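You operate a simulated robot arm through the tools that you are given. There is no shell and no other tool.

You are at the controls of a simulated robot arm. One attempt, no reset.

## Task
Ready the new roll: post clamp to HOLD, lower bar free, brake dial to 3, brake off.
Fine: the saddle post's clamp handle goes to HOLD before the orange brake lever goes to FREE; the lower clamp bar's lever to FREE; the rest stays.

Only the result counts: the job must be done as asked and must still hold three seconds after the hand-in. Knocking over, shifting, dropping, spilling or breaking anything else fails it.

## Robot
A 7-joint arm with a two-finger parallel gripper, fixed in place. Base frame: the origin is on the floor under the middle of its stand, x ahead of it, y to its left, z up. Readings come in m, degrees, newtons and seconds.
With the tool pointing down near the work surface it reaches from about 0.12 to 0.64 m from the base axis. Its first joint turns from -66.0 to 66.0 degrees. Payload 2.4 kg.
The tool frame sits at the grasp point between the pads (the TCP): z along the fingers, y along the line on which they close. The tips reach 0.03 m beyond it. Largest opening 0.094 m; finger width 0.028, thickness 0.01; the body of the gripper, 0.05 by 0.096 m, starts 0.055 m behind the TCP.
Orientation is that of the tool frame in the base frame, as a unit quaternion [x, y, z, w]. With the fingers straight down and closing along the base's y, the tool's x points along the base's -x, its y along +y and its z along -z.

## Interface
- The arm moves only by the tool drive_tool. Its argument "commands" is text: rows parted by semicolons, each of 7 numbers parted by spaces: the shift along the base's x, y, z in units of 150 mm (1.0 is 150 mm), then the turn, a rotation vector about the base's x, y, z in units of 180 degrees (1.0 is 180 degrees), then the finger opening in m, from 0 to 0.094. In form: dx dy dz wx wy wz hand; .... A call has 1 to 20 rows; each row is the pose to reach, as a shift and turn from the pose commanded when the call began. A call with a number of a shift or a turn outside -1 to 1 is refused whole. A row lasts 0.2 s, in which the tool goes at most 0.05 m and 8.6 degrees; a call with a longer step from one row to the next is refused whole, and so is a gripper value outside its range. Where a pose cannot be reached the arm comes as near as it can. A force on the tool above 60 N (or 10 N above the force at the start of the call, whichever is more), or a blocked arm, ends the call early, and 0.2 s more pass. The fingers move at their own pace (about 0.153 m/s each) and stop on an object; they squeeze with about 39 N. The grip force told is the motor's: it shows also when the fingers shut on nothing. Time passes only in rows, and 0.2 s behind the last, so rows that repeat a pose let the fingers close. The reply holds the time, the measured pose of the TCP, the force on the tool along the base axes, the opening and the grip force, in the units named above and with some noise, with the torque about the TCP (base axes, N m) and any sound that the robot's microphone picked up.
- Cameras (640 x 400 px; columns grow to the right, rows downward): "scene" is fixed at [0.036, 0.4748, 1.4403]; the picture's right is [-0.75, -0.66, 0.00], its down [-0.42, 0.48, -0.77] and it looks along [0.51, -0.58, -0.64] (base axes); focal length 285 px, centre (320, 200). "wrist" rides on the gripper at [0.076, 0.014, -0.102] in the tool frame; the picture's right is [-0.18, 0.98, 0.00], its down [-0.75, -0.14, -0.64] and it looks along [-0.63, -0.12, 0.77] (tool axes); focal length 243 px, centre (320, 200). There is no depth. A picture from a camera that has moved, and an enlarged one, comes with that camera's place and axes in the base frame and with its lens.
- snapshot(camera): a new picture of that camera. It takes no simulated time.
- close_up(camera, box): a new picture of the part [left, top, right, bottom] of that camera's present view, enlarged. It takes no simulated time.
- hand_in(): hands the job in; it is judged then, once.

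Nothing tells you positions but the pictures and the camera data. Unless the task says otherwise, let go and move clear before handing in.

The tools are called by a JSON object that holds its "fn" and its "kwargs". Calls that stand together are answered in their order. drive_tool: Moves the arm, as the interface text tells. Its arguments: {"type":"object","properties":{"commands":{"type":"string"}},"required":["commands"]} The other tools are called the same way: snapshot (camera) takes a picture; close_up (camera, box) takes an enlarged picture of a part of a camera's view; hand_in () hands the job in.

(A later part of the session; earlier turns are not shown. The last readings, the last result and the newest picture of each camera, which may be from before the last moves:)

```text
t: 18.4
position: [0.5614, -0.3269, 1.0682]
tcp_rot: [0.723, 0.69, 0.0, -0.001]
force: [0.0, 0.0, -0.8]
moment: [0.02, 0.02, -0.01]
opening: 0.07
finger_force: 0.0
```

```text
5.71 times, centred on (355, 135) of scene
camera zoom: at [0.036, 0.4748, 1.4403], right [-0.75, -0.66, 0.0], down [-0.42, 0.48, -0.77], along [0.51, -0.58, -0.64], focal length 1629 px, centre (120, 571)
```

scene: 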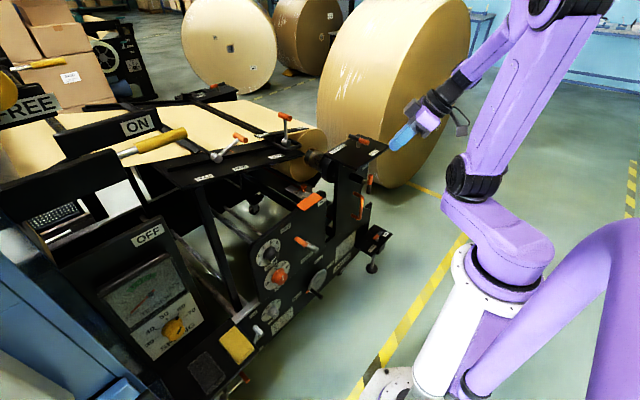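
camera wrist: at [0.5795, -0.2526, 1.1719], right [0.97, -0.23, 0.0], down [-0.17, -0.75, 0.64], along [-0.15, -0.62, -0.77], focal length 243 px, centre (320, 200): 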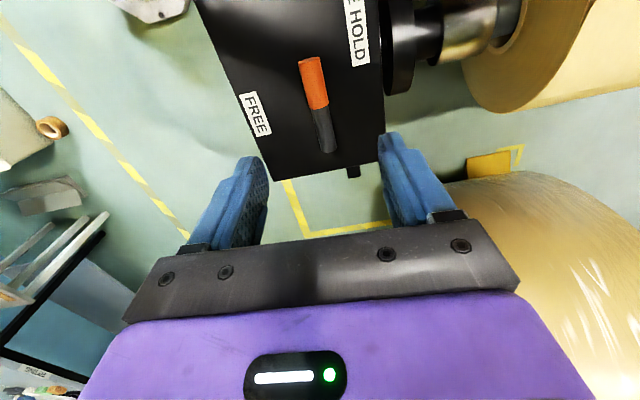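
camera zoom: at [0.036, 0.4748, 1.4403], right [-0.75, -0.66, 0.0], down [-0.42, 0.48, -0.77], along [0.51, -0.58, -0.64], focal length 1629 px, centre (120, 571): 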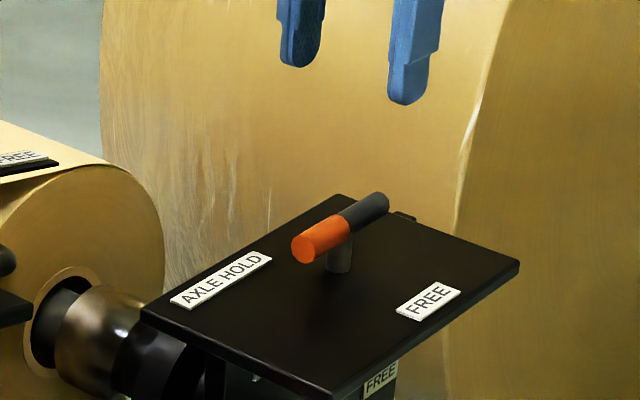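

The clamp handle now lies along y with its orange end on the AXLE HOLD side — done. Next is the lower clamp bar's lever near the roll; I'll turn the wrist back and look at it from the front.

{"fn": "drive_tool", "kwargs": {"commands": "-0.05 0.05 0.1 0 0 0.045 0.03; -0.1 0.1 0.2 0 0 0.09 0; -0.2 0.2 0.3 0 0 0.135 0; -0.3 0.3 0.4 0 0 0.18 0; -0.4 0.4 0.5 0 0 0.225 0; -0.5 0.5 0.6 0 0 0.27 0; -0.6 0.6 0.7 0 0 0.315 0; -0.7 0.7 0.8 0 0 0.36 0; -0.743 0.8 0.8 0 0 0.405 0; -0.743 0.9 0.8 0 0 0.45 0; -0.743 1.0 0.8 0 0 0.495 0; -0.743 1.0 0.8 0 0 0.514 0"}}

{"fn": "drive_tool", "kwargs": {"commands": "0 0.2 0 0 -0.04 0 0; 0 0.4 0 0 -0.08 0 0; 0 0.6 0 0 -0.12 0 0; 0 0.8 0 0 -0.16 0 0; 0 1.0 0 0 -0.2 0 0"}}

{"fn": "snapshot", "kwargs": {"camera": "wrist"}}

```text
t: 21.0
position: [0.45, -0.1767, 1.1871]
tcp_rot: [-0.001, 1.0, -0.001, -0.001]
force: [0.3, 0.6, -0.3]
moment: [0.0, -0.01, 0.01]
opening: 0.0
finger_force: 33.2
```

```text
t: 22.2
position: [0.4493, -0.0265, 1.1872]
tcp_rot: [0.002, 0.951, 0.0, 0.309]
force: [-0.5, -0.9, 0.2]
moment: [0.01, -0.04, -0.01]
opening: 0.0
finger_force: 32.6
```

```text
taken
camera wrist: at [0.329, -0.0127, 1.2261], right [0.15, 0.98, 0.11], down [0.23, -0.14, 0.96], along [0.96, -0.12, -0.25], focal length 243 px, centre (320, 200)
```

wrist: 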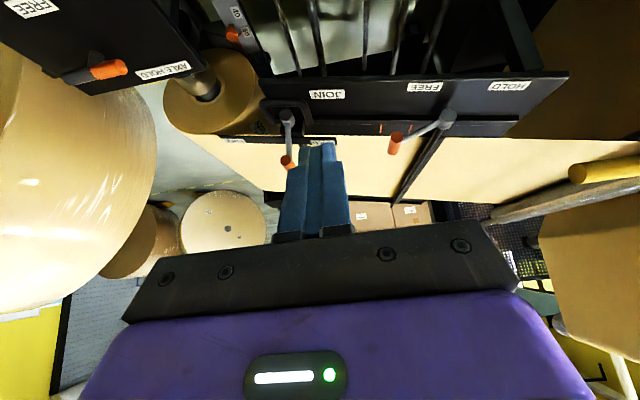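

{"fn": "close_up", "kwargs": {"camera": "wrist", "box": [200, 70, 360, 190]}}

{"fn": "close_up", "kwargs": {"camera": "wrist", "box": [340, 60, 540, 200]}}

```text
3.33 times, centred on (280, 130) of wrist
camera zoom: at [0.329, -0.0127, 1.2261], right [0.15, 0.98, 0.11], down [0.23, -0.14, 0.96], along [0.96, -0.12, -0.25], focal length 809 px, centre (453, 433)
```

zoom: 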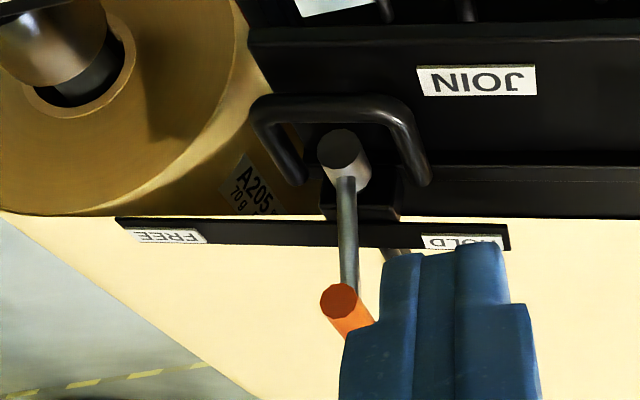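

```text
2.86 times, centred on (440, 130) of wrist
camera zoom: at [0.329, -0.0127, 1.2261], right [0.15, 0.98, 0.11], down [0.23, -0.14, 0.96], along [0.96, -0.12, -0.25], focal length 693 px, centre (-23, 400)
```

zoom: 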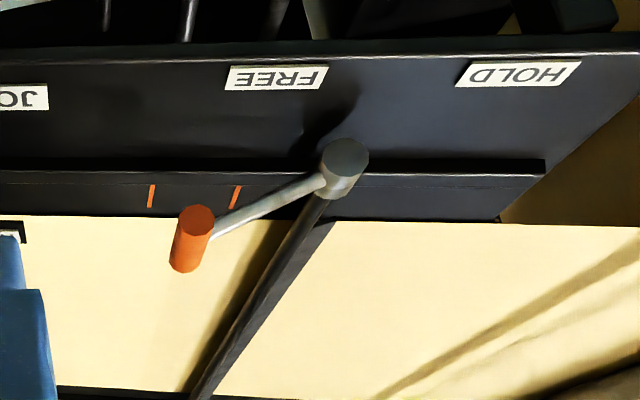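

The lower lever stands upright with HOLD to its right and FREE to its left (−y); the roll label says 70 g, consistent with brake 3. I'll bring closed fingers to the +y side of its orange grip so I can push it toward −y.

{"fn": "drive_tool", "kwargs": {"commands": "0.25 0 0 0 -0.02 0 0; 0.5 0 -0.1 0 -0.04 0 0; 0.75 -0.05 -0.2 0 -0.05 0 0; 1.0 -0.1 -0.35 0 -0.05 0 0"}}

{"fn": "snapshot", "kwargs": {"camera": "wrist"}}

{"fn": "close_up", "kwargs": {"camera": "scene", "box": [200, 70, 360, 180]}}

```text
t: 23.2
position: [0.5995, -0.0418, 1.1349]
tcp_rot: [0.001, 0.924, 0.0, 0.382]
force: [-0.2, -0.1, 0.5]
moment: [0.03, 0.0, -0.01]
opening: 0.0
finger_force: 33.4
```

```text
taken
camera wrist: at [0.474, -0.0277, 1.154], right [0.13, 0.98, 0.13], down [0.08, -0.14, 0.99], along [0.99, -0.12, -0.1], focal length 243 px, centre (320, 200)
```

wrist: 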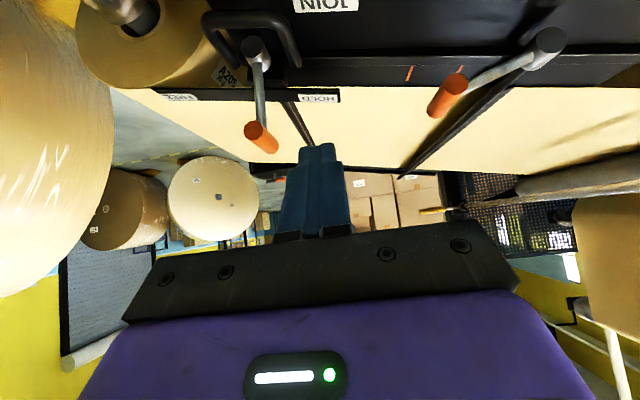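

```text
3.64 times, centred on (280, 125) of scene
camera zoom: at [0.036, 0.4748, 1.4403], right [-0.75, -0.66, 0.0], down [-0.42, 0.48, -0.77], along [0.51, -0.58, -0.64], focal length 1036 px, centre (466, 473)
```

zoom: 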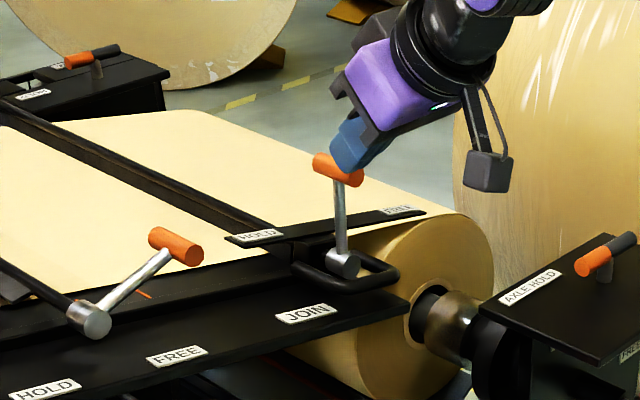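

The lower lever is exactly vertical: pivot about (0.69, -0.101, 0.974), grip at z about 1.065. I'll slide the closed fingertips beside the grip's +y side and push it toward −y along its arc.

{"fn": "drive_tool", "kwargs": {"commands": "0.25 -0.02 -0.15 0 0 0 0; 0.45 -0.02 -0.3 0 0 0 0; 0.531 -0.05 -0.39 0 0 0 0; 0.531 -0.16 -0.39 0 0 0 0; 0.531 -0.26 -0.39 0 0 0 0; 0.531 -0.37 -0.39 0 0 0 0"}}

{"fn": "close_up", "kwargs": {"camera": "scene", "box": [200, 70, 360, 180]}}

{"fn": "snapshot", "kwargs": {"camera": "wrist"}}

```text
t: 24.6
position: [0.679, -0.0959, 1.075]
tcp_rot: [0.002, 0.925, 0.0, 0.38]
force: [-0.2, 0.0, 0.2]
moment: [-0.03, 0.01, 0.0]
opening: 0.0
finger_force: 33.1
```

```text
3.64 times, centred on (280, 125) of scene
camera zoom: at [0.036, 0.4748, 1.4403], right [-0.75, -0.66, 0.0], down [-0.42, 0.48, -0.77], along [0.51, -0.58, -0.64], focal length 1036 px, centre (466, 473)
```

zoom: 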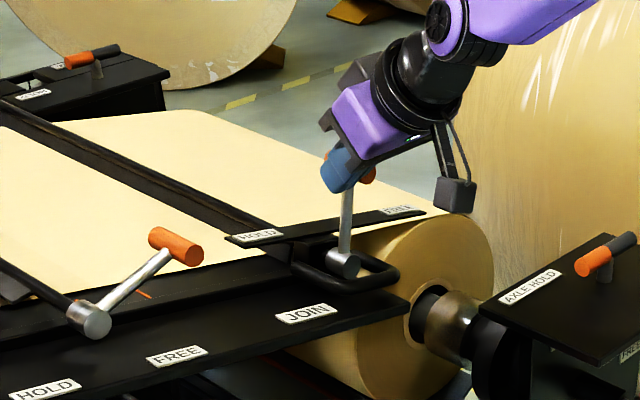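

```text
taken
camera wrist: at [0.5537, -0.083, 1.0947], right [0.13, 0.98, 0.13], down [0.08, -0.14, 0.99], along [0.99, -0.12, -0.1], focal length 243 px, centre (320, 200)
```

wrist: 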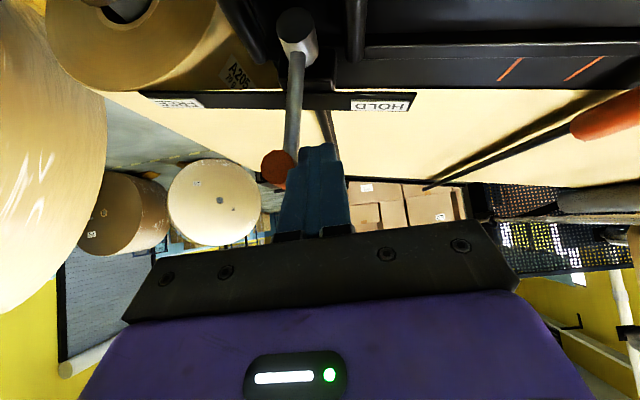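

The grip is following the finger with almost no resistance. Continuing the push along the arc.

{"fn": "drive_tool", "kwargs": {"commands": "0 -0.11 0 0 0 0 0; 0 -0.21 -0.015 0 0 0 0; 0 -0.31 -0.055 0 0 0 0; 0 -0.4 -0.12 0 0 0 0"}}

{"fn": "close_up", "kwargs": {"camera": "scene", "box": [200, 70, 360, 180]}}

{"fn": "snapshot", "kwargs": {"camera": "wrist"}}

```text
t: 25.6
position: [0.6799, -0.1539, 1.0557]
tcp_rot: [-0.001, 0.926, 0.003, 0.379]
force: [-5.6, 12.3, -9.7]
moment: [0.42, 0.27, 0.09]
opening: 0.0001
finger_force: 32.9
```

```text
3.64 times, centred on (280, 125) of scene
camera zoom: at [0.036, 0.4751, 1.4402], right [-0.75, -0.66, 0.0], down [-0.42, 0.48, -0.77], along [0.51, -0.58, -0.64], focal length 1036 px, centre (466, 473)
```

zoom: 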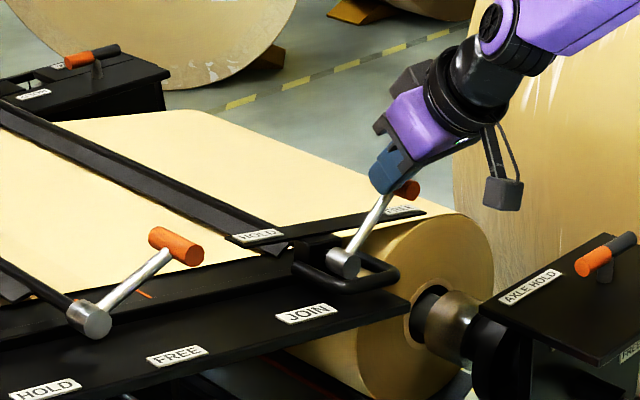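

```text
taken
camera wrist: at [0.5537, -0.1411, 1.0756], right [0.13, 0.98, 0.13], down [0.09, -0.14, 0.99], along [0.99, -0.11, -0.11], focal length 243 px, centre (320, 200)
```

wrist: 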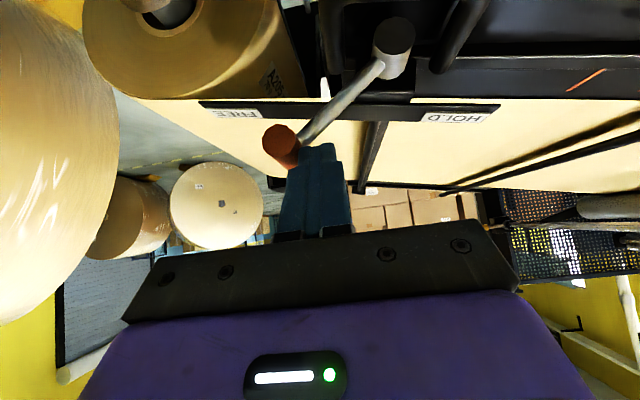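

The lever is about 50° over and the clamp bar is lifting. A bit further, watching for the stop.

{"fn": "drive_tool", "kwargs": {"commands": "0 -0.05 -0.035 0 0 0 0; 0 -0.09 -0.075 0 0 0 0; 0 -0.13 -0.12 0 0 0 0"}}

{"fn": "close_up", "kwargs": {"camera": "scene", "box": [200, 70, 360, 180]}}

{"fn": "snapshot", "kwargs": {"camera": "wrist"}}

```text
t: 26.4
position: [0.6798, -0.1663, 1.0369]
tcp_rot: [-0.005, 0.926, 0.006, 0.377]
force: [-4.4, 25.5, -12.9]
moment: [0.88, 0.26, 0.24]
opening: 0.0
finger_force: 32.9
```

```text
3.64 times, centred on (280, 125) of scene
camera zoom: at [0.0361, 0.4755, 1.44], right [-0.75, -0.66, 0.0], down [-0.42, 0.48, -0.77], along [0.51, -0.58, -0.64], focal length 1036 px, centre (466, 473)
```

zoom: 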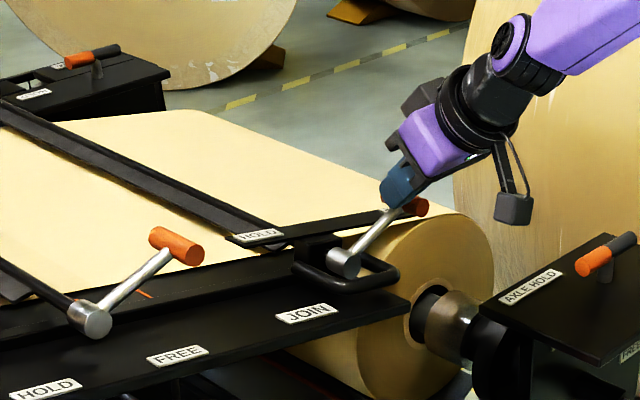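

```text
taken
camera wrist: at [0.5538, -0.1548, 1.0577], right [0.12, 0.98, 0.13], down [0.09, -0.15, 0.98], along [0.99, -0.1, -0.11], focal length 243 px, centre (320, 200)
```

wrist: 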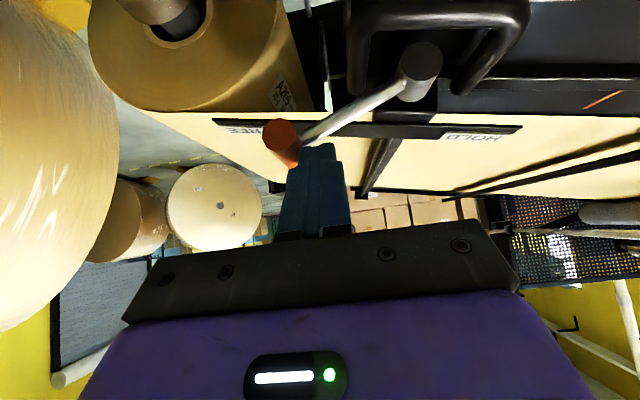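

Lever is at about 67° from vertical; the upper one (already FREE) sits at about 72°. I'll push the last few degrees, watching for the stop.

{"fn": "drive_tool", "kwargs": {"commands": "0 -0.03 -0.05 0 0 0 0; 0 -0.06 -0.1 0 0 0 0; 0 -0.08 -0.14 0 0 0 0"}}

{"fn": "snapshot", "kwargs": {"camera": "wrist"}}

{"fn": "close_up", "kwargs": {"camera": "scene", "box": [200, 70, 360, 180]}}

```text
t: 27.0
position: [0.6824, -0.1671, 1.0297]
tcp_rot: [-0.01, 0.925, 0.01, 0.38]
force: [1.1, 4.2, 0.6]
moment: [0.12, -0.05, 0.07]
opening: 0.0
finger_force: 33.4
stopped in row 2: the force on the tool passed its limit at 62 N (the readings are from after the stop); the commanded pose is now the measured one
```

```text
taken
camera wrist: at [0.556, -0.1577, 1.0506], right [0.11, 0.98, 0.14], down [0.09, -0.15, 0.98], along [0.99, -0.09, -0.1], focal length 243 px, centre (320, 200)
```

wrist: 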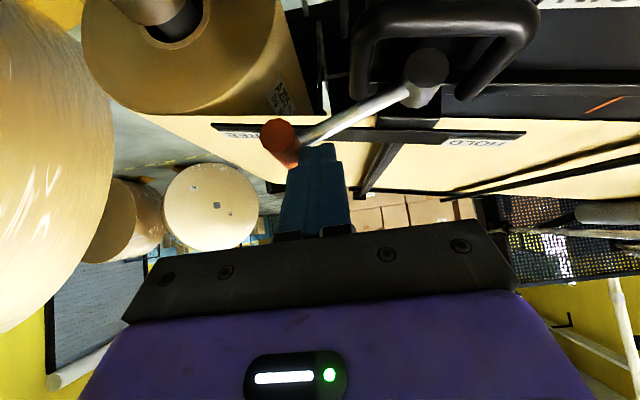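

```text
3.64 times, centred on (280, 125) of scene
camera zoom: at [0.0361, 0.4749, 1.4402], right [-0.75, -0.66, 0.0], down [-0.42, 0.48, -0.77], along [0.51, -0.58, -0.64], focal length 1036 px, centre (466, 473)
```

zoom: 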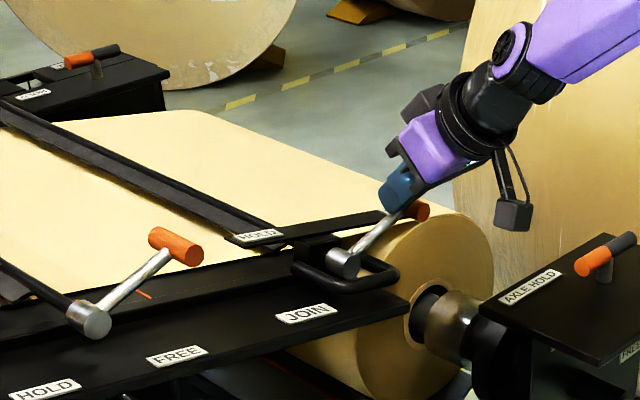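

The lever reached its stop (force limit tripped, lever at about 70°, same as the upper one). I'll lift the finger away up and back, then check that it stays.

{"fn": "drive_tool", "kwargs": {"commands": "0 0.05 0.1 0 0 0 0; -0.1 0.1 0.35 0 0 0 0; -0.3 0.2 0.6 0 0 0 0; -0.6 0.4 0.8 0 0 0 0; -0.9 0.6 0.9 0 0 0 0"}}

{"fn": "snapshot", "kwargs": {"camera": "wrist"}}

{"fn": "close_up", "kwargs": {"camera": "scene", "box": [200, 70, 360, 180]}}

```text
refused: row 3 steps farther than a row can; nothing moved
```

```text
taken
camera wrist: at [0.556, -0.1577, 1.0506], right [0.11, 0.98, 0.14], down [0.09, -0.15, 0.98], along [0.99, -0.09, -0.1], focal length 243 px, centre (320, 200)
```

wrist: 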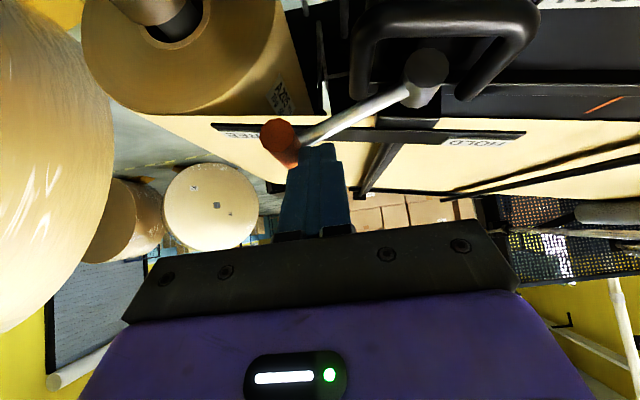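

```text
3.64 times, centred on (280, 125) of scene
camera zoom: at [0.0361, 0.4749, 1.4402], right [-0.75, -0.66, 0.0], down [-0.42, 0.48, -0.77], along [0.51, -0.58, -0.64], focal length 1036 px, centre (466, 473)
```

zoom: 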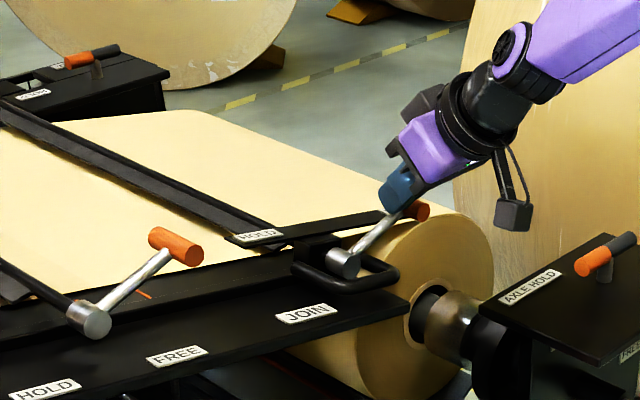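

That call was refused for one step being too long, so nothing moved; the lever sits at its FREE stop. I'll retract with smaller steps.

{"fn": "drive_tool", "kwargs": {"commands": "0 0.05 0.1 0 0 0 0; -0.05 0.1 0.3 0 0 0 0; -0.2 0.15 0.5 0 0 0 0; -0.4 0.25 0.7 0 0 0 0; -0.65 0.35 0.8 0 0 0 0; -0.9 0.5 0.85 0 0 0 0"}}

{"fn": "snapshot", "kwargs": {"camera": "wrist"}}

{"fn": "close_up", "kwargs": {"camera": "scene", "box": [200, 70, 360, 180]}}

```text
t: 28.4
position: [0.5501, -0.096, 1.158]
tcp_rot: [-0.009, 0.925, 0.008, 0.38]
force: [0.1, 0.2, -0.3]
moment: [-0.04, 0.0, 0.02]
opening: 0.0002
finger_force: 33.0
```

```text
taken
camera wrist: at [0.4228, -0.0863, 1.1794], right [0.11, 0.98, 0.14], down [0.09, -0.15, 0.99], along [0.99, -0.1, -0.1], focal length 243 px, centre (320, 200)
```

wrist: 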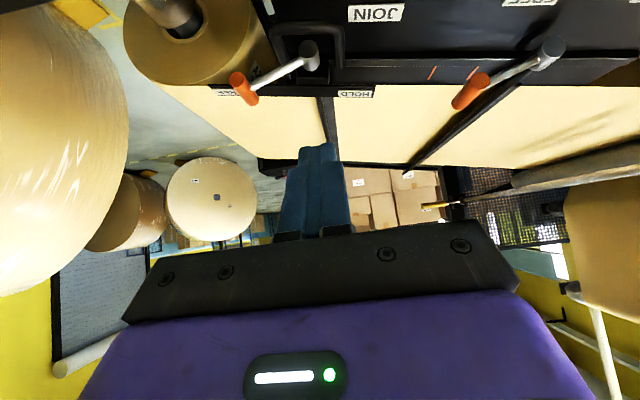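

```text
3.64 times, centred on (280, 125) of scene
camera zoom: at [0.036, 0.4748, 1.4403], right [-0.75, -0.66, 0.0], down [-0.42, 0.48, -0.77], along [0.51, -0.58, -0.64], focal length 1036 px, centre (466, 473)
```

zoom: 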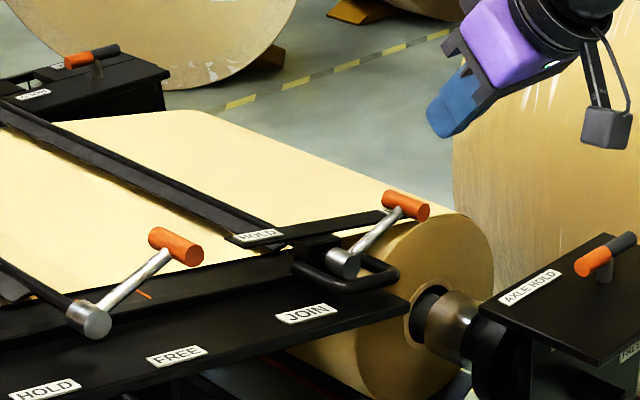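

Both clamp levers now lie parallel at FREE, and the lever stayed put. Next, the brake dial: I'll back out in front of the panel and then go down toward (0.40, 0.12, 0.8) with the tool tilted forward.

{"fn": "drive_tool", "kwargs": {"commands": "-0.2 0.1 0 0 0 0 0; -0.4 0.3 0 0 0 0 0; -0.6 0.5 -0.1 0 0 0 0; -0.8 0.7 -0.2 0 0 0 0; -0.85 0.9 -0.35 0 0 0 0; -0.85 1.0 -0.6 0 0 0 0; -0.85 1.0 -0.85 0 0 0 0; -0.85 1.0 -1.0 0 0 0 0"}}

{"fn": "snapshot", "kwargs": {"camera": "wrist"}}

{"fn": "snapshot", "kwargs": {"camera": "scene"}}

```text
t: 30.2
position: [0.4115, 0.0727, 1.0037]
tcp_rot: [-0.038, 0.929, 0.044, 0.365]
force: [1.4, -3.7, 1.2]
moment: [0.09, 0.04, 0.18]
opening: 0.0
finger_force: 33.2
out of reach, approached as far as the arm can: row 5, 6
```

```text
taken
camera wrist: at [0.2868, 0.071, 1.0281], right [0.03, 0.98, 0.18], down [0.13, -0.18, 0.97], along [0.99, -0.01, -0.14], focal length 243 px, centre (320, 200)
```

wrist: 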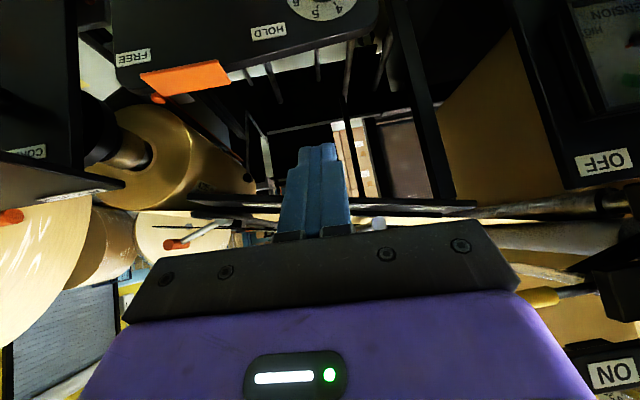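

```text
taken
```

scene: 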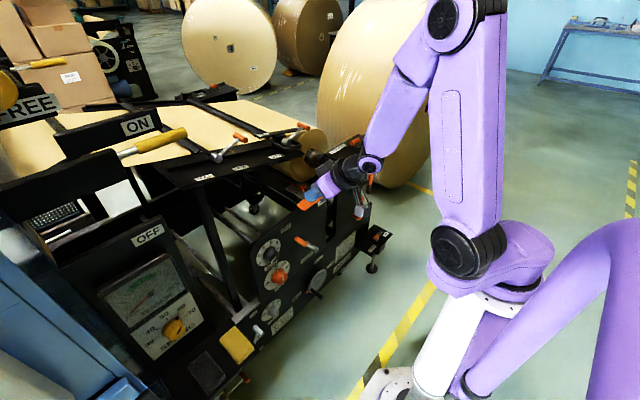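

The elbow is high and forward tilt close in is limited. I'll nudge forward while going lower to see what tilt is reachable in front of the dial.

{"fn": "drive_tool", "kwargs": {"commands": "0.02 0 0 0 0 0 0; 0.04 0 -0.05 0 0 0 0"}}

```text
t: 30.8
position: [0.4259, 0.0558, 0.9994]
tcp_rot: [-0.008, 0.925, 0.008, 0.38]
force: [-0.5, -0.1, 0.4]
moment: [-0.01, 0.01, 0.02]
opening: 0.0
finger_force: 32.8
```

It settled fine here. Now down toward the dial's front at 45° tilt, staying well off the panel.

{"fn": "drive_tool", "kwargs": {"commands": "0 0.1 -0.2 0 0 0 0; 0.05 0.2 -0.4 0 0 0 0; 0.05 0.3 -0.6 0 0 0 0; 0.05 0.4 -0.8 0 0 0 0; 0.05 0.43 -1.0 0 0 0 0; 0.05 0.43 -1.0 0 0 0 0"}}

{"fn": "snapshot", "kwargs": {"camera": "wrist"}}

```text
t: 32.2
position: [0.4692, 0.0951, 0.8702]
tcp_rot: [0.001, 0.928, 0.044, 0.37]
force: [0.1, 0.4, -1.1]
moment: [0.01, 0.03, 0.01]
opening: 0.0002
finger_force: 32.7
out of reach, approached as far as the arm can: row 2, 3, 4, 5, 6
```

```text
taken
camera wrist: at [0.3426, 0.1016, 0.8943], right [0.1, 0.97, 0.21], down [0.11, -0.22, 0.97], along [0.99, -0.07, -0.13], focal length 243 px, centre (320, 200)
```

wrist: 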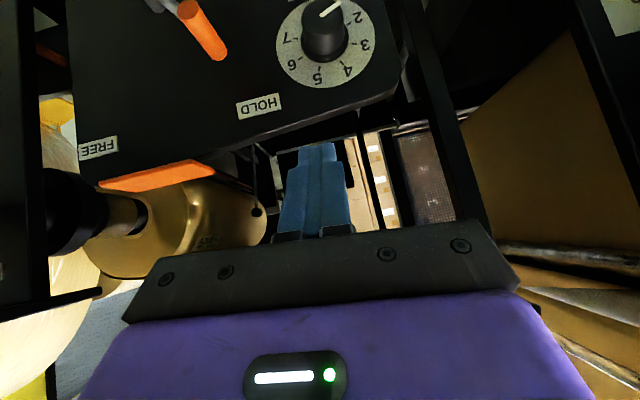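

Full forward tilt isn't reachable low down, so I'll use a gentler tilt: about 30° forward and rolled 22.5°, gripping the knob from above so that a rigid 45° roll about the knob's axis turns it from 2 to 3.

{"fn": "drive_tool", "kwargs": {"commands": "0.1 0 0 -0.032 0.0198 -0.0056 0; 0.12 0 0 -0.064 0.0397 -0.0111 0.03; 0.15 0 -0.05 -0.096 0.0595 -0.0167 0.06; 0.177 0 -0.1 -0.128 0.0793 -0.0222 0.06; 0.177 0 -0.2 -0.128 0.0793 -0.0222 0.06; 0.177 0 -0.2 -0.128 0.0793 -0.0222 0.06"}}

{"fn": "snapshot", "kwargs": {"camera": "wrist"}}

{"fn": "snapshot", "kwargs": {"camera": "scene"}}

```text
t: 33.6
position: [0.4876, 0.0912, 0.8418]
tcp_rot: [-0.013, 0.959, -0.163, 0.234]
force: [3.3, 2.0, -0.6]
moment: [-0.14, 0.14, -0.1]
opening: 0.0598
finger_force: 0.1
out of reach, approached as far as the arm can: row 1, 2, 3, 4, 5
```

```text
taken
camera wrist: at [0.3747, 0.1273, 0.89], right [0.21, 0.95, -0.23], down [0.37, 0.14, 0.92], along [0.9, -0.28, -0.33], focal length 243 px, centre (320, 200)
```

wrist: 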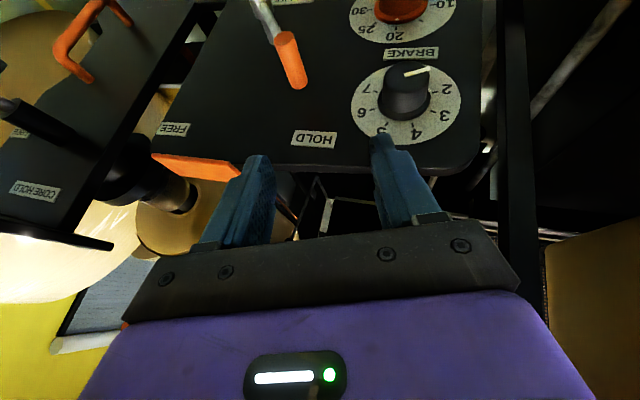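

```text
taken
```

scene: 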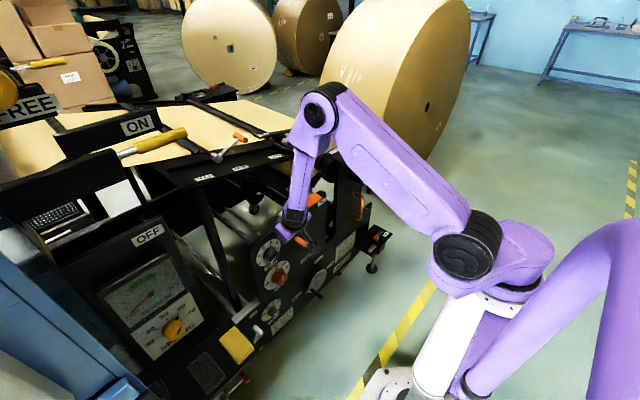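

The arm swung to a different elbow pose and may still be settling. A short hold to read the settled pose.

{"fn": "drive_tool", "kwargs": {"commands": "0 0 0 0 0 0 0.06; 0 0 0 0 0 0 0.06"}}

{"fn": "snapshot", "kwargs": {"camera": "scene"}}

{"fn": "snapshot", "kwargs": {"camera": "wrist"}}

```text
t: 34.2
position: [0.4933, 0.0963, 0.8431]
tcp_rot: [-0.035, 0.956, -0.155, 0.246]
force: [-0.7, 1.0, -0.8]
moment: [-0.01, 0.03, 0.01]
opening: 0.0602
finger_force: 0.1
```

```text
taken
```

scene: 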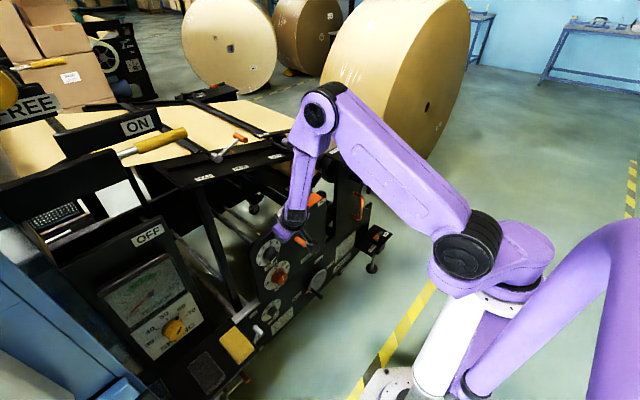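

```text
taken
camera wrist: at [0.378, 0.1266, 0.8898], right [0.17, 0.96, -0.22], down [0.35, 0.15, 0.92], along [0.92, -0.23, -0.31], focal length 243 px, centre (320, 200)
```

wrist: 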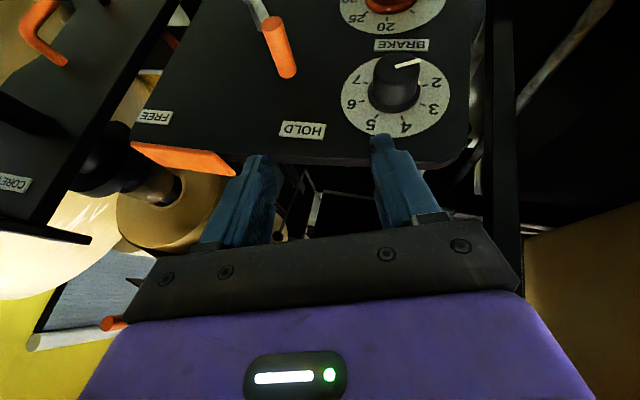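

The elbow has swung low and forward, which isn't a healthy pose. I'll retreat upward to straight-down tool in front of the panel and re-plan the approach.

{"fn": "drive_tool", "kwargs": {"commands": "0 0 0.15 0 0 0 0.06; 0 0 0.3 0.02 0.027 -0.0055 0.06; -0.05 0 0.45 0.04 0.055 -0.011 0.06; -0.1 0 0.6 0.06 0.082 -0.0164 0.06; -0.15 0 0.75 0.08 0.11 -0.0218 0.06; -0.2 0 0.9 0.1 0.137 -0.0273 0.06; -0.2 0 1.0 0.1221 0.1644 -0.0327 0.06; -0.2 0 1.0 0.1221 0.1644 -0.0327 0.06"}}

{"fn": "snapshot", "kwargs": {"camera": "scene"}}

{"fn": "snapshot", "kwargs": {"camera": "wrist"}}

```text
t: 36.0
position: [0.4703, 0.0978, 0.9522]
tcp_rot: [0.0, 0.995, -0.041, 0.087]
force: [-0.2, 0.3, 0.4]
moment: [0.01, -0.01, 0.02]
opening: 0.0599
finger_force: 0.0
out of reach, approached as far as the arm can: row 5, 6, 7, 8
```

```text
taken
```

scene: 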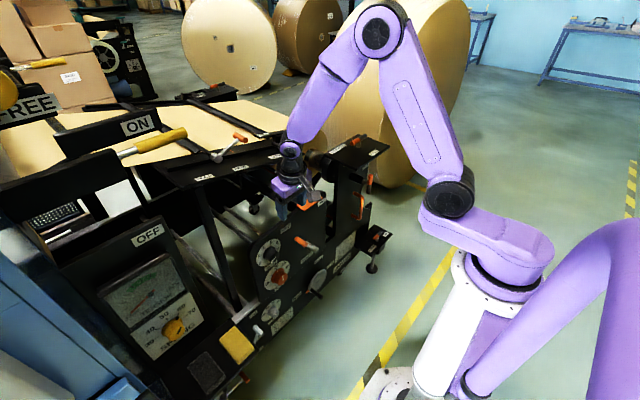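

```text
taken
camera wrist: at [0.3787, 0.1183, 1.0396], right [0.19, 0.98, -0.05], down [0.63, -0.08, 0.77], along [0.75, -0.18, -0.64], focal length 243 px, centre (320, 200)
```

wrist: 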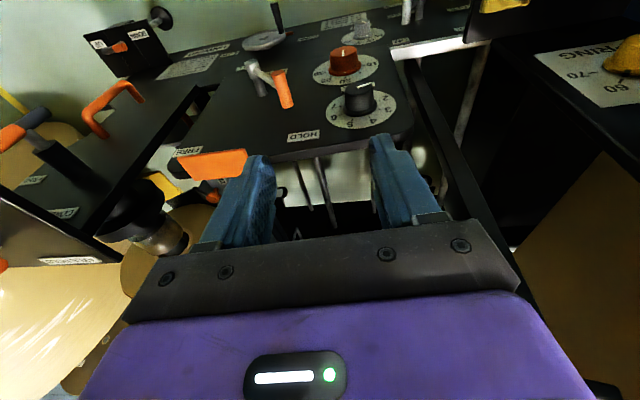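

The elbow is still displaced. I'll go back to a comfortable high pose (like the start) to reset the arm's configuration before approaching the dial with a near-vertical tool.

{"fn": "drive_tool", "kwargs": {"commands": "-0.05 -0.1 0.2 0 0 0 0.06; -0.1 -0.2 0.4 0 0 0 0.06; -0.2 -0.4 0.6 0 0 0 0.06; -0.3 -0.6 0.8 0 0 0 0.06; -0.4 -0.8 1.0 0 0 0 0.06; -0.5 -1.0 1.0 0 0 0 0.06; -0.5 -1.0 1.0 0 0 0 0.06; -0.5 -1.0 1.0 0 0 0 0.06; -0.5 -1.0 1.0 0 0 0 0.06"}}

{"fn": "snapshot", "kwargs": {"camera": "scene"}}

```text
t: 38.0
position: [0.3885, -0.0459, 1.0759]
tcp_rot: [0.001, 0.992, -0.071, 0.103]
force: [-1.6, 0.2, -0.1]
moment: [0.03, -0.02, 0.01]
opening: 0.0603
finger_force: 0.0
out of reach, approached as far as the arm can: row 2, 3, 4, 5, 6, 7, 8, 9
```

```text
taken
```

scene: 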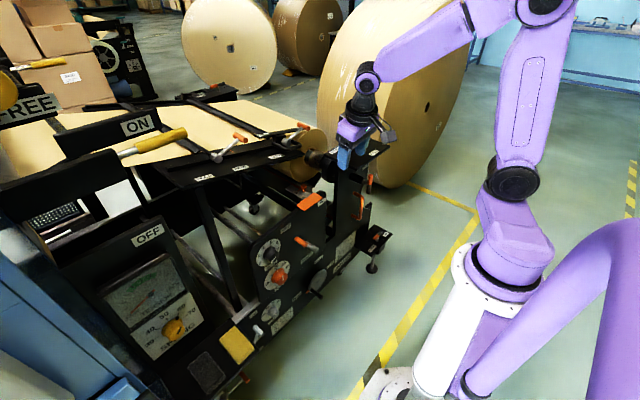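

The first joint seems wound to one side. I'll stretch the arm out over a clear area (x about 0.5, z about 1.16), which should unwind it.

{"fn": "drive_tool", "kwargs": {"commands": "0.2 0.05 0.1 0 0 0 0.06; 0.4 0.1 0.2 0 0 0 0.06; 0.6 0.15 0.3 0 0 0 0.06; 0.8 0.18 0.35 0 0 0 0.06; 0.95 0.18 0.35 0 0 0 0.06; 0.95 0.18 0.35 0 0 0 0.06"}}

{"fn": "snapshot", "kwargs": {"camera": "scene"}}

```text
t: 39.4
position: [0.4969, -0.0354, 1.1143]
tcp_rot: [0.003, 0.989, -0.09, 0.115]
force: [1.1, 1.0, -0.2]
moment: [0.02, 0.0, 0.02]
opening: 0.0597
finger_force: 0.1
out of reach, approached as far as the arm can: row 1, 2, 3, 4, 5, 6
```

```text
taken
```

scene: 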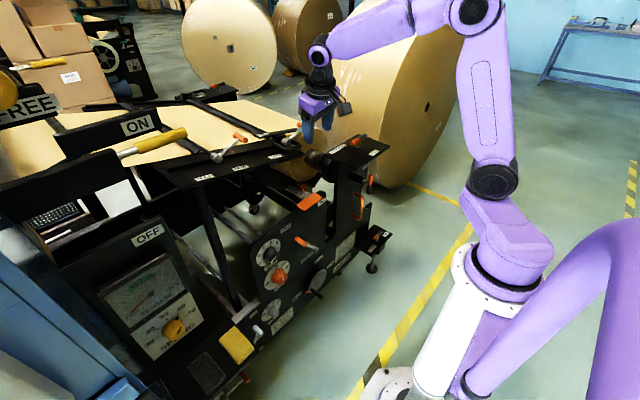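

The tool won't go fully vertical; some wrist joint seems to be at a limit. I'll look closely at the arm's shape.

{"fn": "close_up", "kwargs": {"camera": "scene", "box": [280, 0, 560, 200]}}

{"fn": "drive_tool", "kwargs": {"commands": "0 0 0 0 0 0 0.06; 0 0 0 0 0 0 0.06; 0 0 0 0 0 0 0.06"}}

```text
2.00 times, centred on (420, 100) of scene
camera zoom: at [0.0359, 0.4748, 1.4403], right [-0.75, -0.66, 0.0], down [-0.42, 0.48, -0.77], along [0.51, -0.58, -0.64], focal length 570 px, centre (120, 400)
```

zoom: 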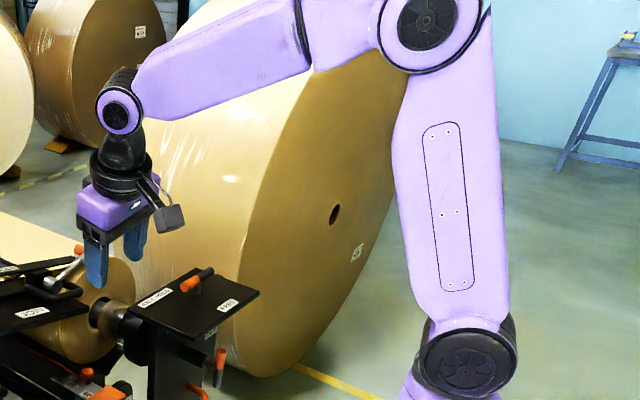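

```text
t: 40.2
position: [0.4976, -0.0358, 1.1136]
tcp_rot: [0.002, 0.989, -0.091, 0.115]
force: [-0.1, -0.4, -0.6]
moment: [-0.02, -0.02, -0.01]
opening: 0.0602
finger_force: 0.1
```

The forearm is twisted to a limit. I'll stretch outward with a forward tilt, a pose that worked well before, so the joints can realign.

{"fn": "drive_tool", "kwargs": {"commands": "0.05 0 0 0 -0.03 0 0.06; 0.1 0 0 0 -0.06 0 0.06; 0.15 0 0 0 -0.09 0 0.06; 0.2 0 0 0 -0.12 0 0.06; 0.25 0 0 0 -0.15 0 0.06; 0.3 0 0 0 -0.18 0 0.06; 0.35 0 0 0 -0.21 0 0.06; 0.4 0 0 0 -0.24 0 0.06; 0.4 0 0 0 -0.24 0 0.06; 0.4 0 0 0 -0.24 0 0.06"}}

{"fn": "snapshot", "kwargs": {"camera": "scene"}}

```text
t: 42.4
position: [0.5588, -0.0385, 1.1151]
tcp_rot: [0.029, 0.884, -0.066, 0.462]
force: [0.0, -0.3, -0.1]
moment: [-0.03, -0.04, 0.0]
opening: 0.06
finger_force: 0.2
```

```text
taken
```

scene: 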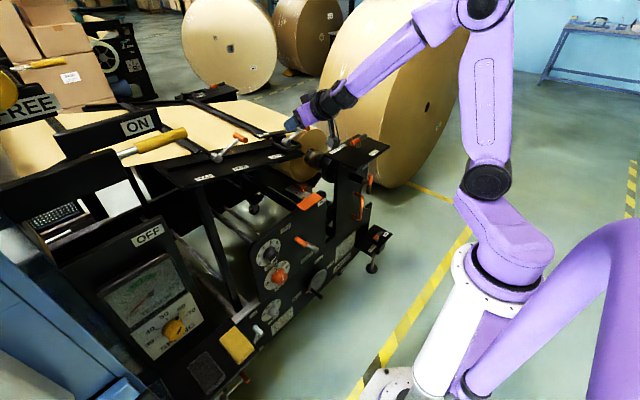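

That pose was reached cleanly. I now understand that after an out-of-reach row the reached pose becomes the reference, so I'll correct the orientation to a clean 45° pitch from here.

{"fn": "drive_tool", "kwargs": {"commands": "0 -0.1 0.1 0.0106 0.0188 0.0111 0.06; -0.03 -0.25 0.2 0.0212 0.0376 0.0221 0.06; -0.06 -0.38 0.29 0.0318 0.0564 0.0332 0.06; -0.06 -0.38 0.29 0.0318 0.0564 0.0332 0.06"}}

{"fn": "snapshot", "kwargs": {"camera": "scene"}}

```text
t: 43.4
position: [0.5479, -0.0837, 1.1542]
tcp_rot: [0.0, 0.923, -0.004, 0.385]
force: [0.0, 0.9, 0.0]
moment: [0.03, -0.01, 0.0]
opening: 0.0601
finger_force: 0.1
out of reach, approached as far as the arm can: row 2, 3, 4
```

```text
taken
```

scene: 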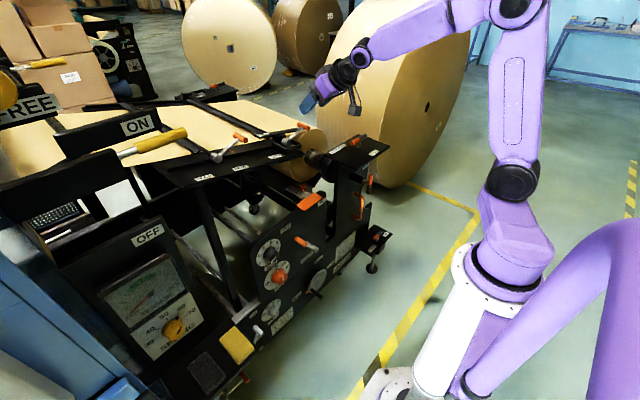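

I've worked out that the shoulder link is swung to its limit. I'll return to the tool-down pose at (0.45, -0.18, 1.19), which was cleanly reached earlier.

{"fn": "drive_tool", "kwargs": {"commands": "-0.1 -0.1 0.04 0 0.042 0 0.06; -0.2 -0.2 0.08 0 0.084 0 0.06; -0.3 -0.3 0.12 0 0.126 0 0.06; -0.4 -0.4 0.16 0 0.168 0 0.06; -0.5 -0.5 0.2 0 0.21 0 0.06; -0.65 -0.62 0.22 0 0.251 0 0.06; -0.65 -0.62 0.22 0 0.251 0 0.06"}}

{"fn": "snapshot", "kwargs": {"camera": "scene"}}

```text
t: 45.0
position: [0.4407, -0.1458, 1.1467]
tcp_rot: [0.003, 0.991, -0.129, 0.032]
force: [0.1, -0.4, 0.2]
moment: [0.01, 0.0, 0.0]
opening: 0.0599
finger_force: 0.2
out of reach, approached as far as the arm can: row 1, 2, 3, 4, 5, 6, 7
```

```text
taken
```

scene: 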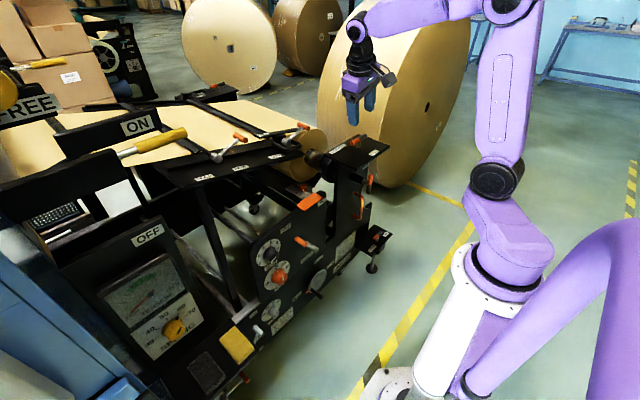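

There's still a 15° lean I can't remove with zero yaw. I'll test whether yawing the tool frees the limited joint.

{"fn": "drive_tool", "kwargs": {"commands": "0 0 0 0.02 0.005 0.03 0.06; 0 0 0 0.04 0.01 0.06 0.06; 0 0 0 0.06 0.015 0.09 0.06; 0 0 0 0.082 0.02 0.12 0.06; 0 0 0 0.082 0.02 0.12 0.06"}}

```text
t: 46.2
position: [0.4383, -0.1404, 1.1403]
tcp_rot: [-0.02, 0.991, -0.128, 0.035]
force: [0.3, -0.2, -0.1]
moment: [0.0, -0.03, -0.03]
opening: 0.0599
finger_force: 0.1
out of reach, approached as far as the arm can: row 1, 2, 3, 4, 5
```

Positive yaw is blocked, so the flange joint is likely at that limit. Trying negative yaw with the lean correction.

{"fn": "drive_tool", "kwargs": {"commands": "0 0 0 0.02 0.005 -0.03 0.06; 0 0 0 0.04 0.01 -0.06 0.06; 0 0 0 0.06 0.015 -0.09 0.06; 0 0 0 0.082 0.02 -0.12 0.06; 0 0 0 0.082 0.02 -0.12 0.06"}}

{"fn": "snapshot", "kwargs": {"camera": "scene"}}

```text
t: 47.4
position: [0.4278, -0.1396, 1.0976]
tcp_rot: [0.135, 0.984, -0.119, -0.008]
force: [-0.1, -0.8, 0.1]
moment: [0.03, -0.02, 0.0]
opening: 0.0601
finger_force: 0.0
out of reach, approached as far as the arm can: row 1, 2, 3, 4, 5
```

```text
taken
```

scene: 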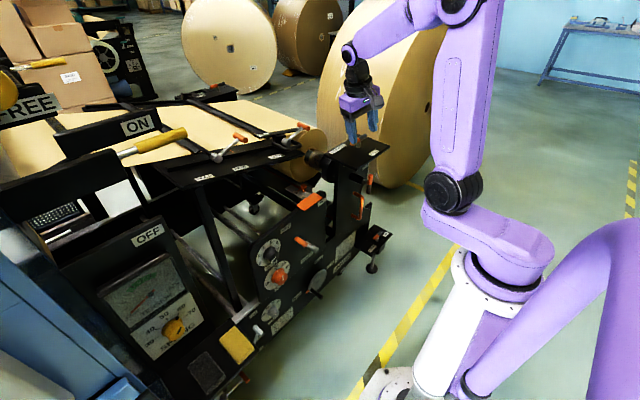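

The wrist seems to have flipped during the low pass. I'll test the free direction of yaw (negative) at this safe height to understand the limits.

{"fn": "drive_tool", "kwargs": {"commands": "0 0 0.1 0 0 -0.045 0.06; 0 0 0.2 0 0 -0.09 0.06; 0 0 0.3 0 0 -0.135 0.06; 0 0 0.3 0 0 -0.18 0.06; 0 0 0.3 0 0 -0.225 0.06; 0 0 0.3 0 0 -0.25 0.06; 0 0 0.3 0 0 -0.25 0.06"}}

{"fn": "snapshot", "kwargs": {"camera": "scene"}}

```text
t: 49.0
position: [0.3879, -0.1911, 1.1345]
tcp_rot: [0.496, 0.856, -0.134, -0.054]
force: [0.7, 1.5, -0.1]
moment: [-0.06, 0.03, 0.02]
opening: 0.0598
finger_force: 0.0
out of reach, approached as far as the arm can: row 2, 3, 4, 5, 6, 7
```

```text
taken
```

scene: 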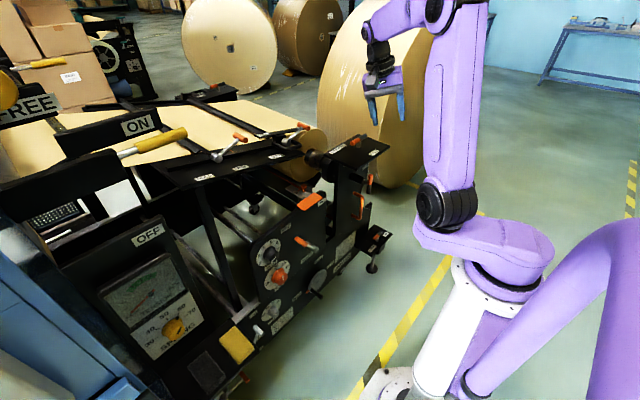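

Now test removing the lean at this yaw, raising a little as well.

{"fn": "drive_tool", "kwargs": {"commands": "0.05 0 0.1 0.019 -0.024 0 0.06; 0.1 0 0.2 0.038 -0.048 0 0.06; 0.15 0 0.3 0.0567 -0.0725 0 0.06; 0.15 0 0.3 0.0567 -0.0725 0 0.06; 0.15 0 0.3 0.0567 -0.0725 0 0.06"}}

{"fn": "snapshot", "kwargs": {"camera": "scene"}}

```text
t: 50.2
position: [0.3886, -0.1917, 1.1357]
tcp_rot: [0.495, 0.857, -0.133, -0.053]
force: [0.4, 0.6, -0.8]
moment: [-0.01, 0.01, 0.0]
opening: 0.0598
finger_force: 0.0
out of reach, approached as far as the arm can: row 1, 2, 3, 4, 5
```

```text
taken
```

scene: 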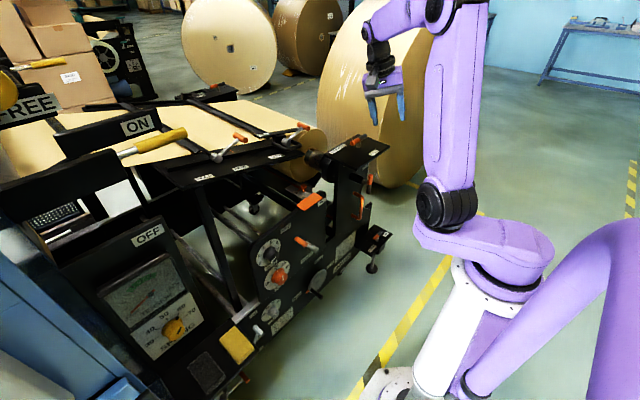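

The lean matches a forearm-roll joint stuck at its limit after a wrist flip. To unwind it, I'll straighten the wrist by pointing the tool forward in free space above the machine, then sweep it around.

{"fn": "drive_tool", "kwargs": {"commands": "0.05 0.03 0.1 -0.0125 -0.0312 0.0271 0.03; 0.1 0.08 0.2 -0.025 -0.0623 0.0543 0; 0.2 0.14 0.3 -0.0376 -0.0935 0.0814 0; 0.3 0.2 0.4 -0.0502 -0.1246 0.1085 0; 0.4 0.26 0.5 -0.0627 -0.1558 0.1356 0; 0.5 0.32 0.6 -0.0753 -0.1869 0.1628 0; 0.6 0.38 0.7 -0.0878 -0.2181 0.1899 0; 0.7 0.44 0.76 -0.1004 -0.2492 0.217 0; 0.8 0.5 0.76 -0.1129 -0.2804 0.2441 0; 0.9 0.56 0.76 -0.1255 -0.3115 0.2713 0; 1.0 0.61 0.76 -0.138 -0.3427 0.2984 0; 1.0 0.61 0.76 -0.138 -0.3427 0.2984 0; 1.0 0.61 0.76 -0.138 -0.3427 0.2984 0"}}

{"fn": "snapshot", "kwargs": {"camera": "scene"}}

```text
t: 53.0
position: [0.5335, -0.099, 1.249]
tcp_rot: [0.073, 0.841, -0.046, 0.534]
force: [0.7, -0.4, 0.9]
moment: [0.0, 0.02, -0.02]
opening: 0.0
finger_force: 33.0
out of reach, approached as far as the arm can: row 2
```

```text
taken
```

scene: 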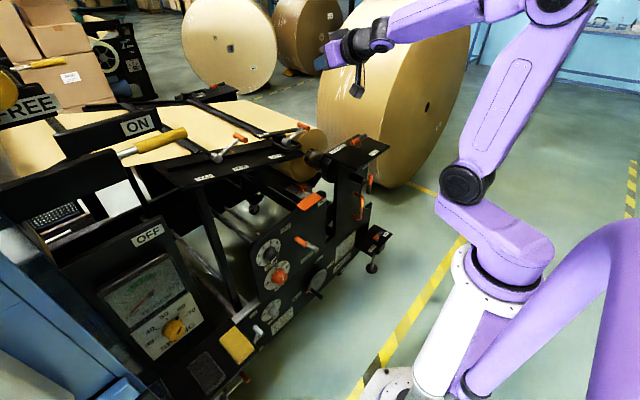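

Reached exactly, and the wrist is nearly straight (about 10° bend). Now I'll sweep the tool direction in a small cone (down, right, up) to roll the forearm joint back around.

{"fn": "drive_tool", "kwargs": {"commands": "-0.038 -0.124 -0.076 -0.0061 0.0198 -0.0294 0; -0.038 -0.124 -0.076 -0.0061 0.0198 -0.0294 0; -0.018 -0.255 0.047 -0.0183 -0.0095 -0.0587 0; -0.018 -0.255 0.047 -0.0183 -0.0095 -0.0587 0; 0.025 -0.308 0.215 -0.0265 -0.0504 -0.0694 0; 0.025 -0.308 0.215 -0.0265 -0.0504 -0.0694 0; 0.079 -0.267 0.383 -0.0286 -0.0922 -0.0587 0; 0.079 -0.267 0.383 -0.0286 -0.0922 -0.0587 0; 0.129 -0.145 0.505 -0.0239 -0.1235 -0.0294 0; 0.129 -0.145 0.505 -0.0239 -0.1235 -0.0294 0; 0.164 0.027 0.55 -0.0137 -0.1359 0.0107 0; 0.164 0.027 0.55 -0.0137 -0.1359 0.0107 0; 0.164 0.027 0.55 -0.0137 -0.1359 0.0107 0"}}

{"fn": "snapshot", "kwargs": {"camera": "scene"}}

```text
t: 55.8
position: [0.5571, -0.0938, 1.3327]
tcp_rot: [0.057, 0.708, -0.038, 0.703]
force: [0.4, 0.3, 0.2]
moment: [0.03, -0.01, 0.01]
opening: 0.0003
finger_force: 33.3
```

```text
taken
```

scene: 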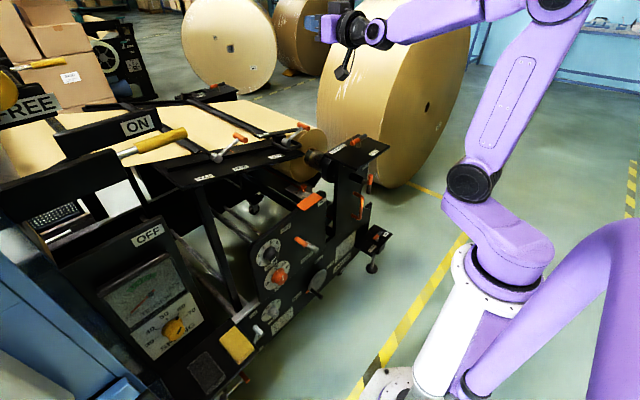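

The sweep was followed with no limit flags. Now I'll bring the tool down to vertical along a straight path and check that the lean is gone.

{"fn": "drive_tool", "kwargs": {"commands": "-0.03 -0.016 -0.08 0.0024 0.0452 0.0037 0; -0.06 -0.032 -0.16 0.0049 0.0904 0.0073 0; -0.1 -0.048 -0.25 0.0073 0.1355 0.011 0; -0.15 -0.064 -0.34 0.0098 0.1807 0.0147 0; -0.22 -0.08 -0.43 0.0122 0.2259 0.0183 0; -0.3 -0.1 -0.52 0.0147 0.2711 0.022 0; -0.38 -0.11 -0.61 0.0171 0.3163 0.0256 0; -0.46 -0.13 -0.7 0.0196 0.3615 0.0293 0; -0.55 -0.14 -0.79 0.022 0.4066 0.033 0; -0.63 -0.16 -0.87 0.0245 0.4518 0.0366 0; -0.714 -0.175 -0.95 0.0269 0.497 0.0403 0; -0.714 -0.175 -0.95 0.0269 0.497 0.0403 0"}}

{"fn": "snapshot", "kwargs": {"camera": "scene"}}

```text
t: 58.4
position: [0.45, -0.121, 1.1904]
tcp_rot: [-0.001, 1.0, -0.001, -0.001]
force: [0.5, 0.6, -0.6]
moment: [0.01, 0.01, 0.01]
opening: 0.0003
finger_force: 32.7
```

```text
taken
```

scene: 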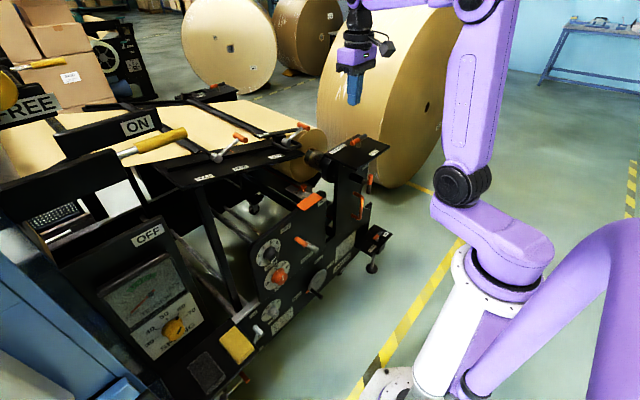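

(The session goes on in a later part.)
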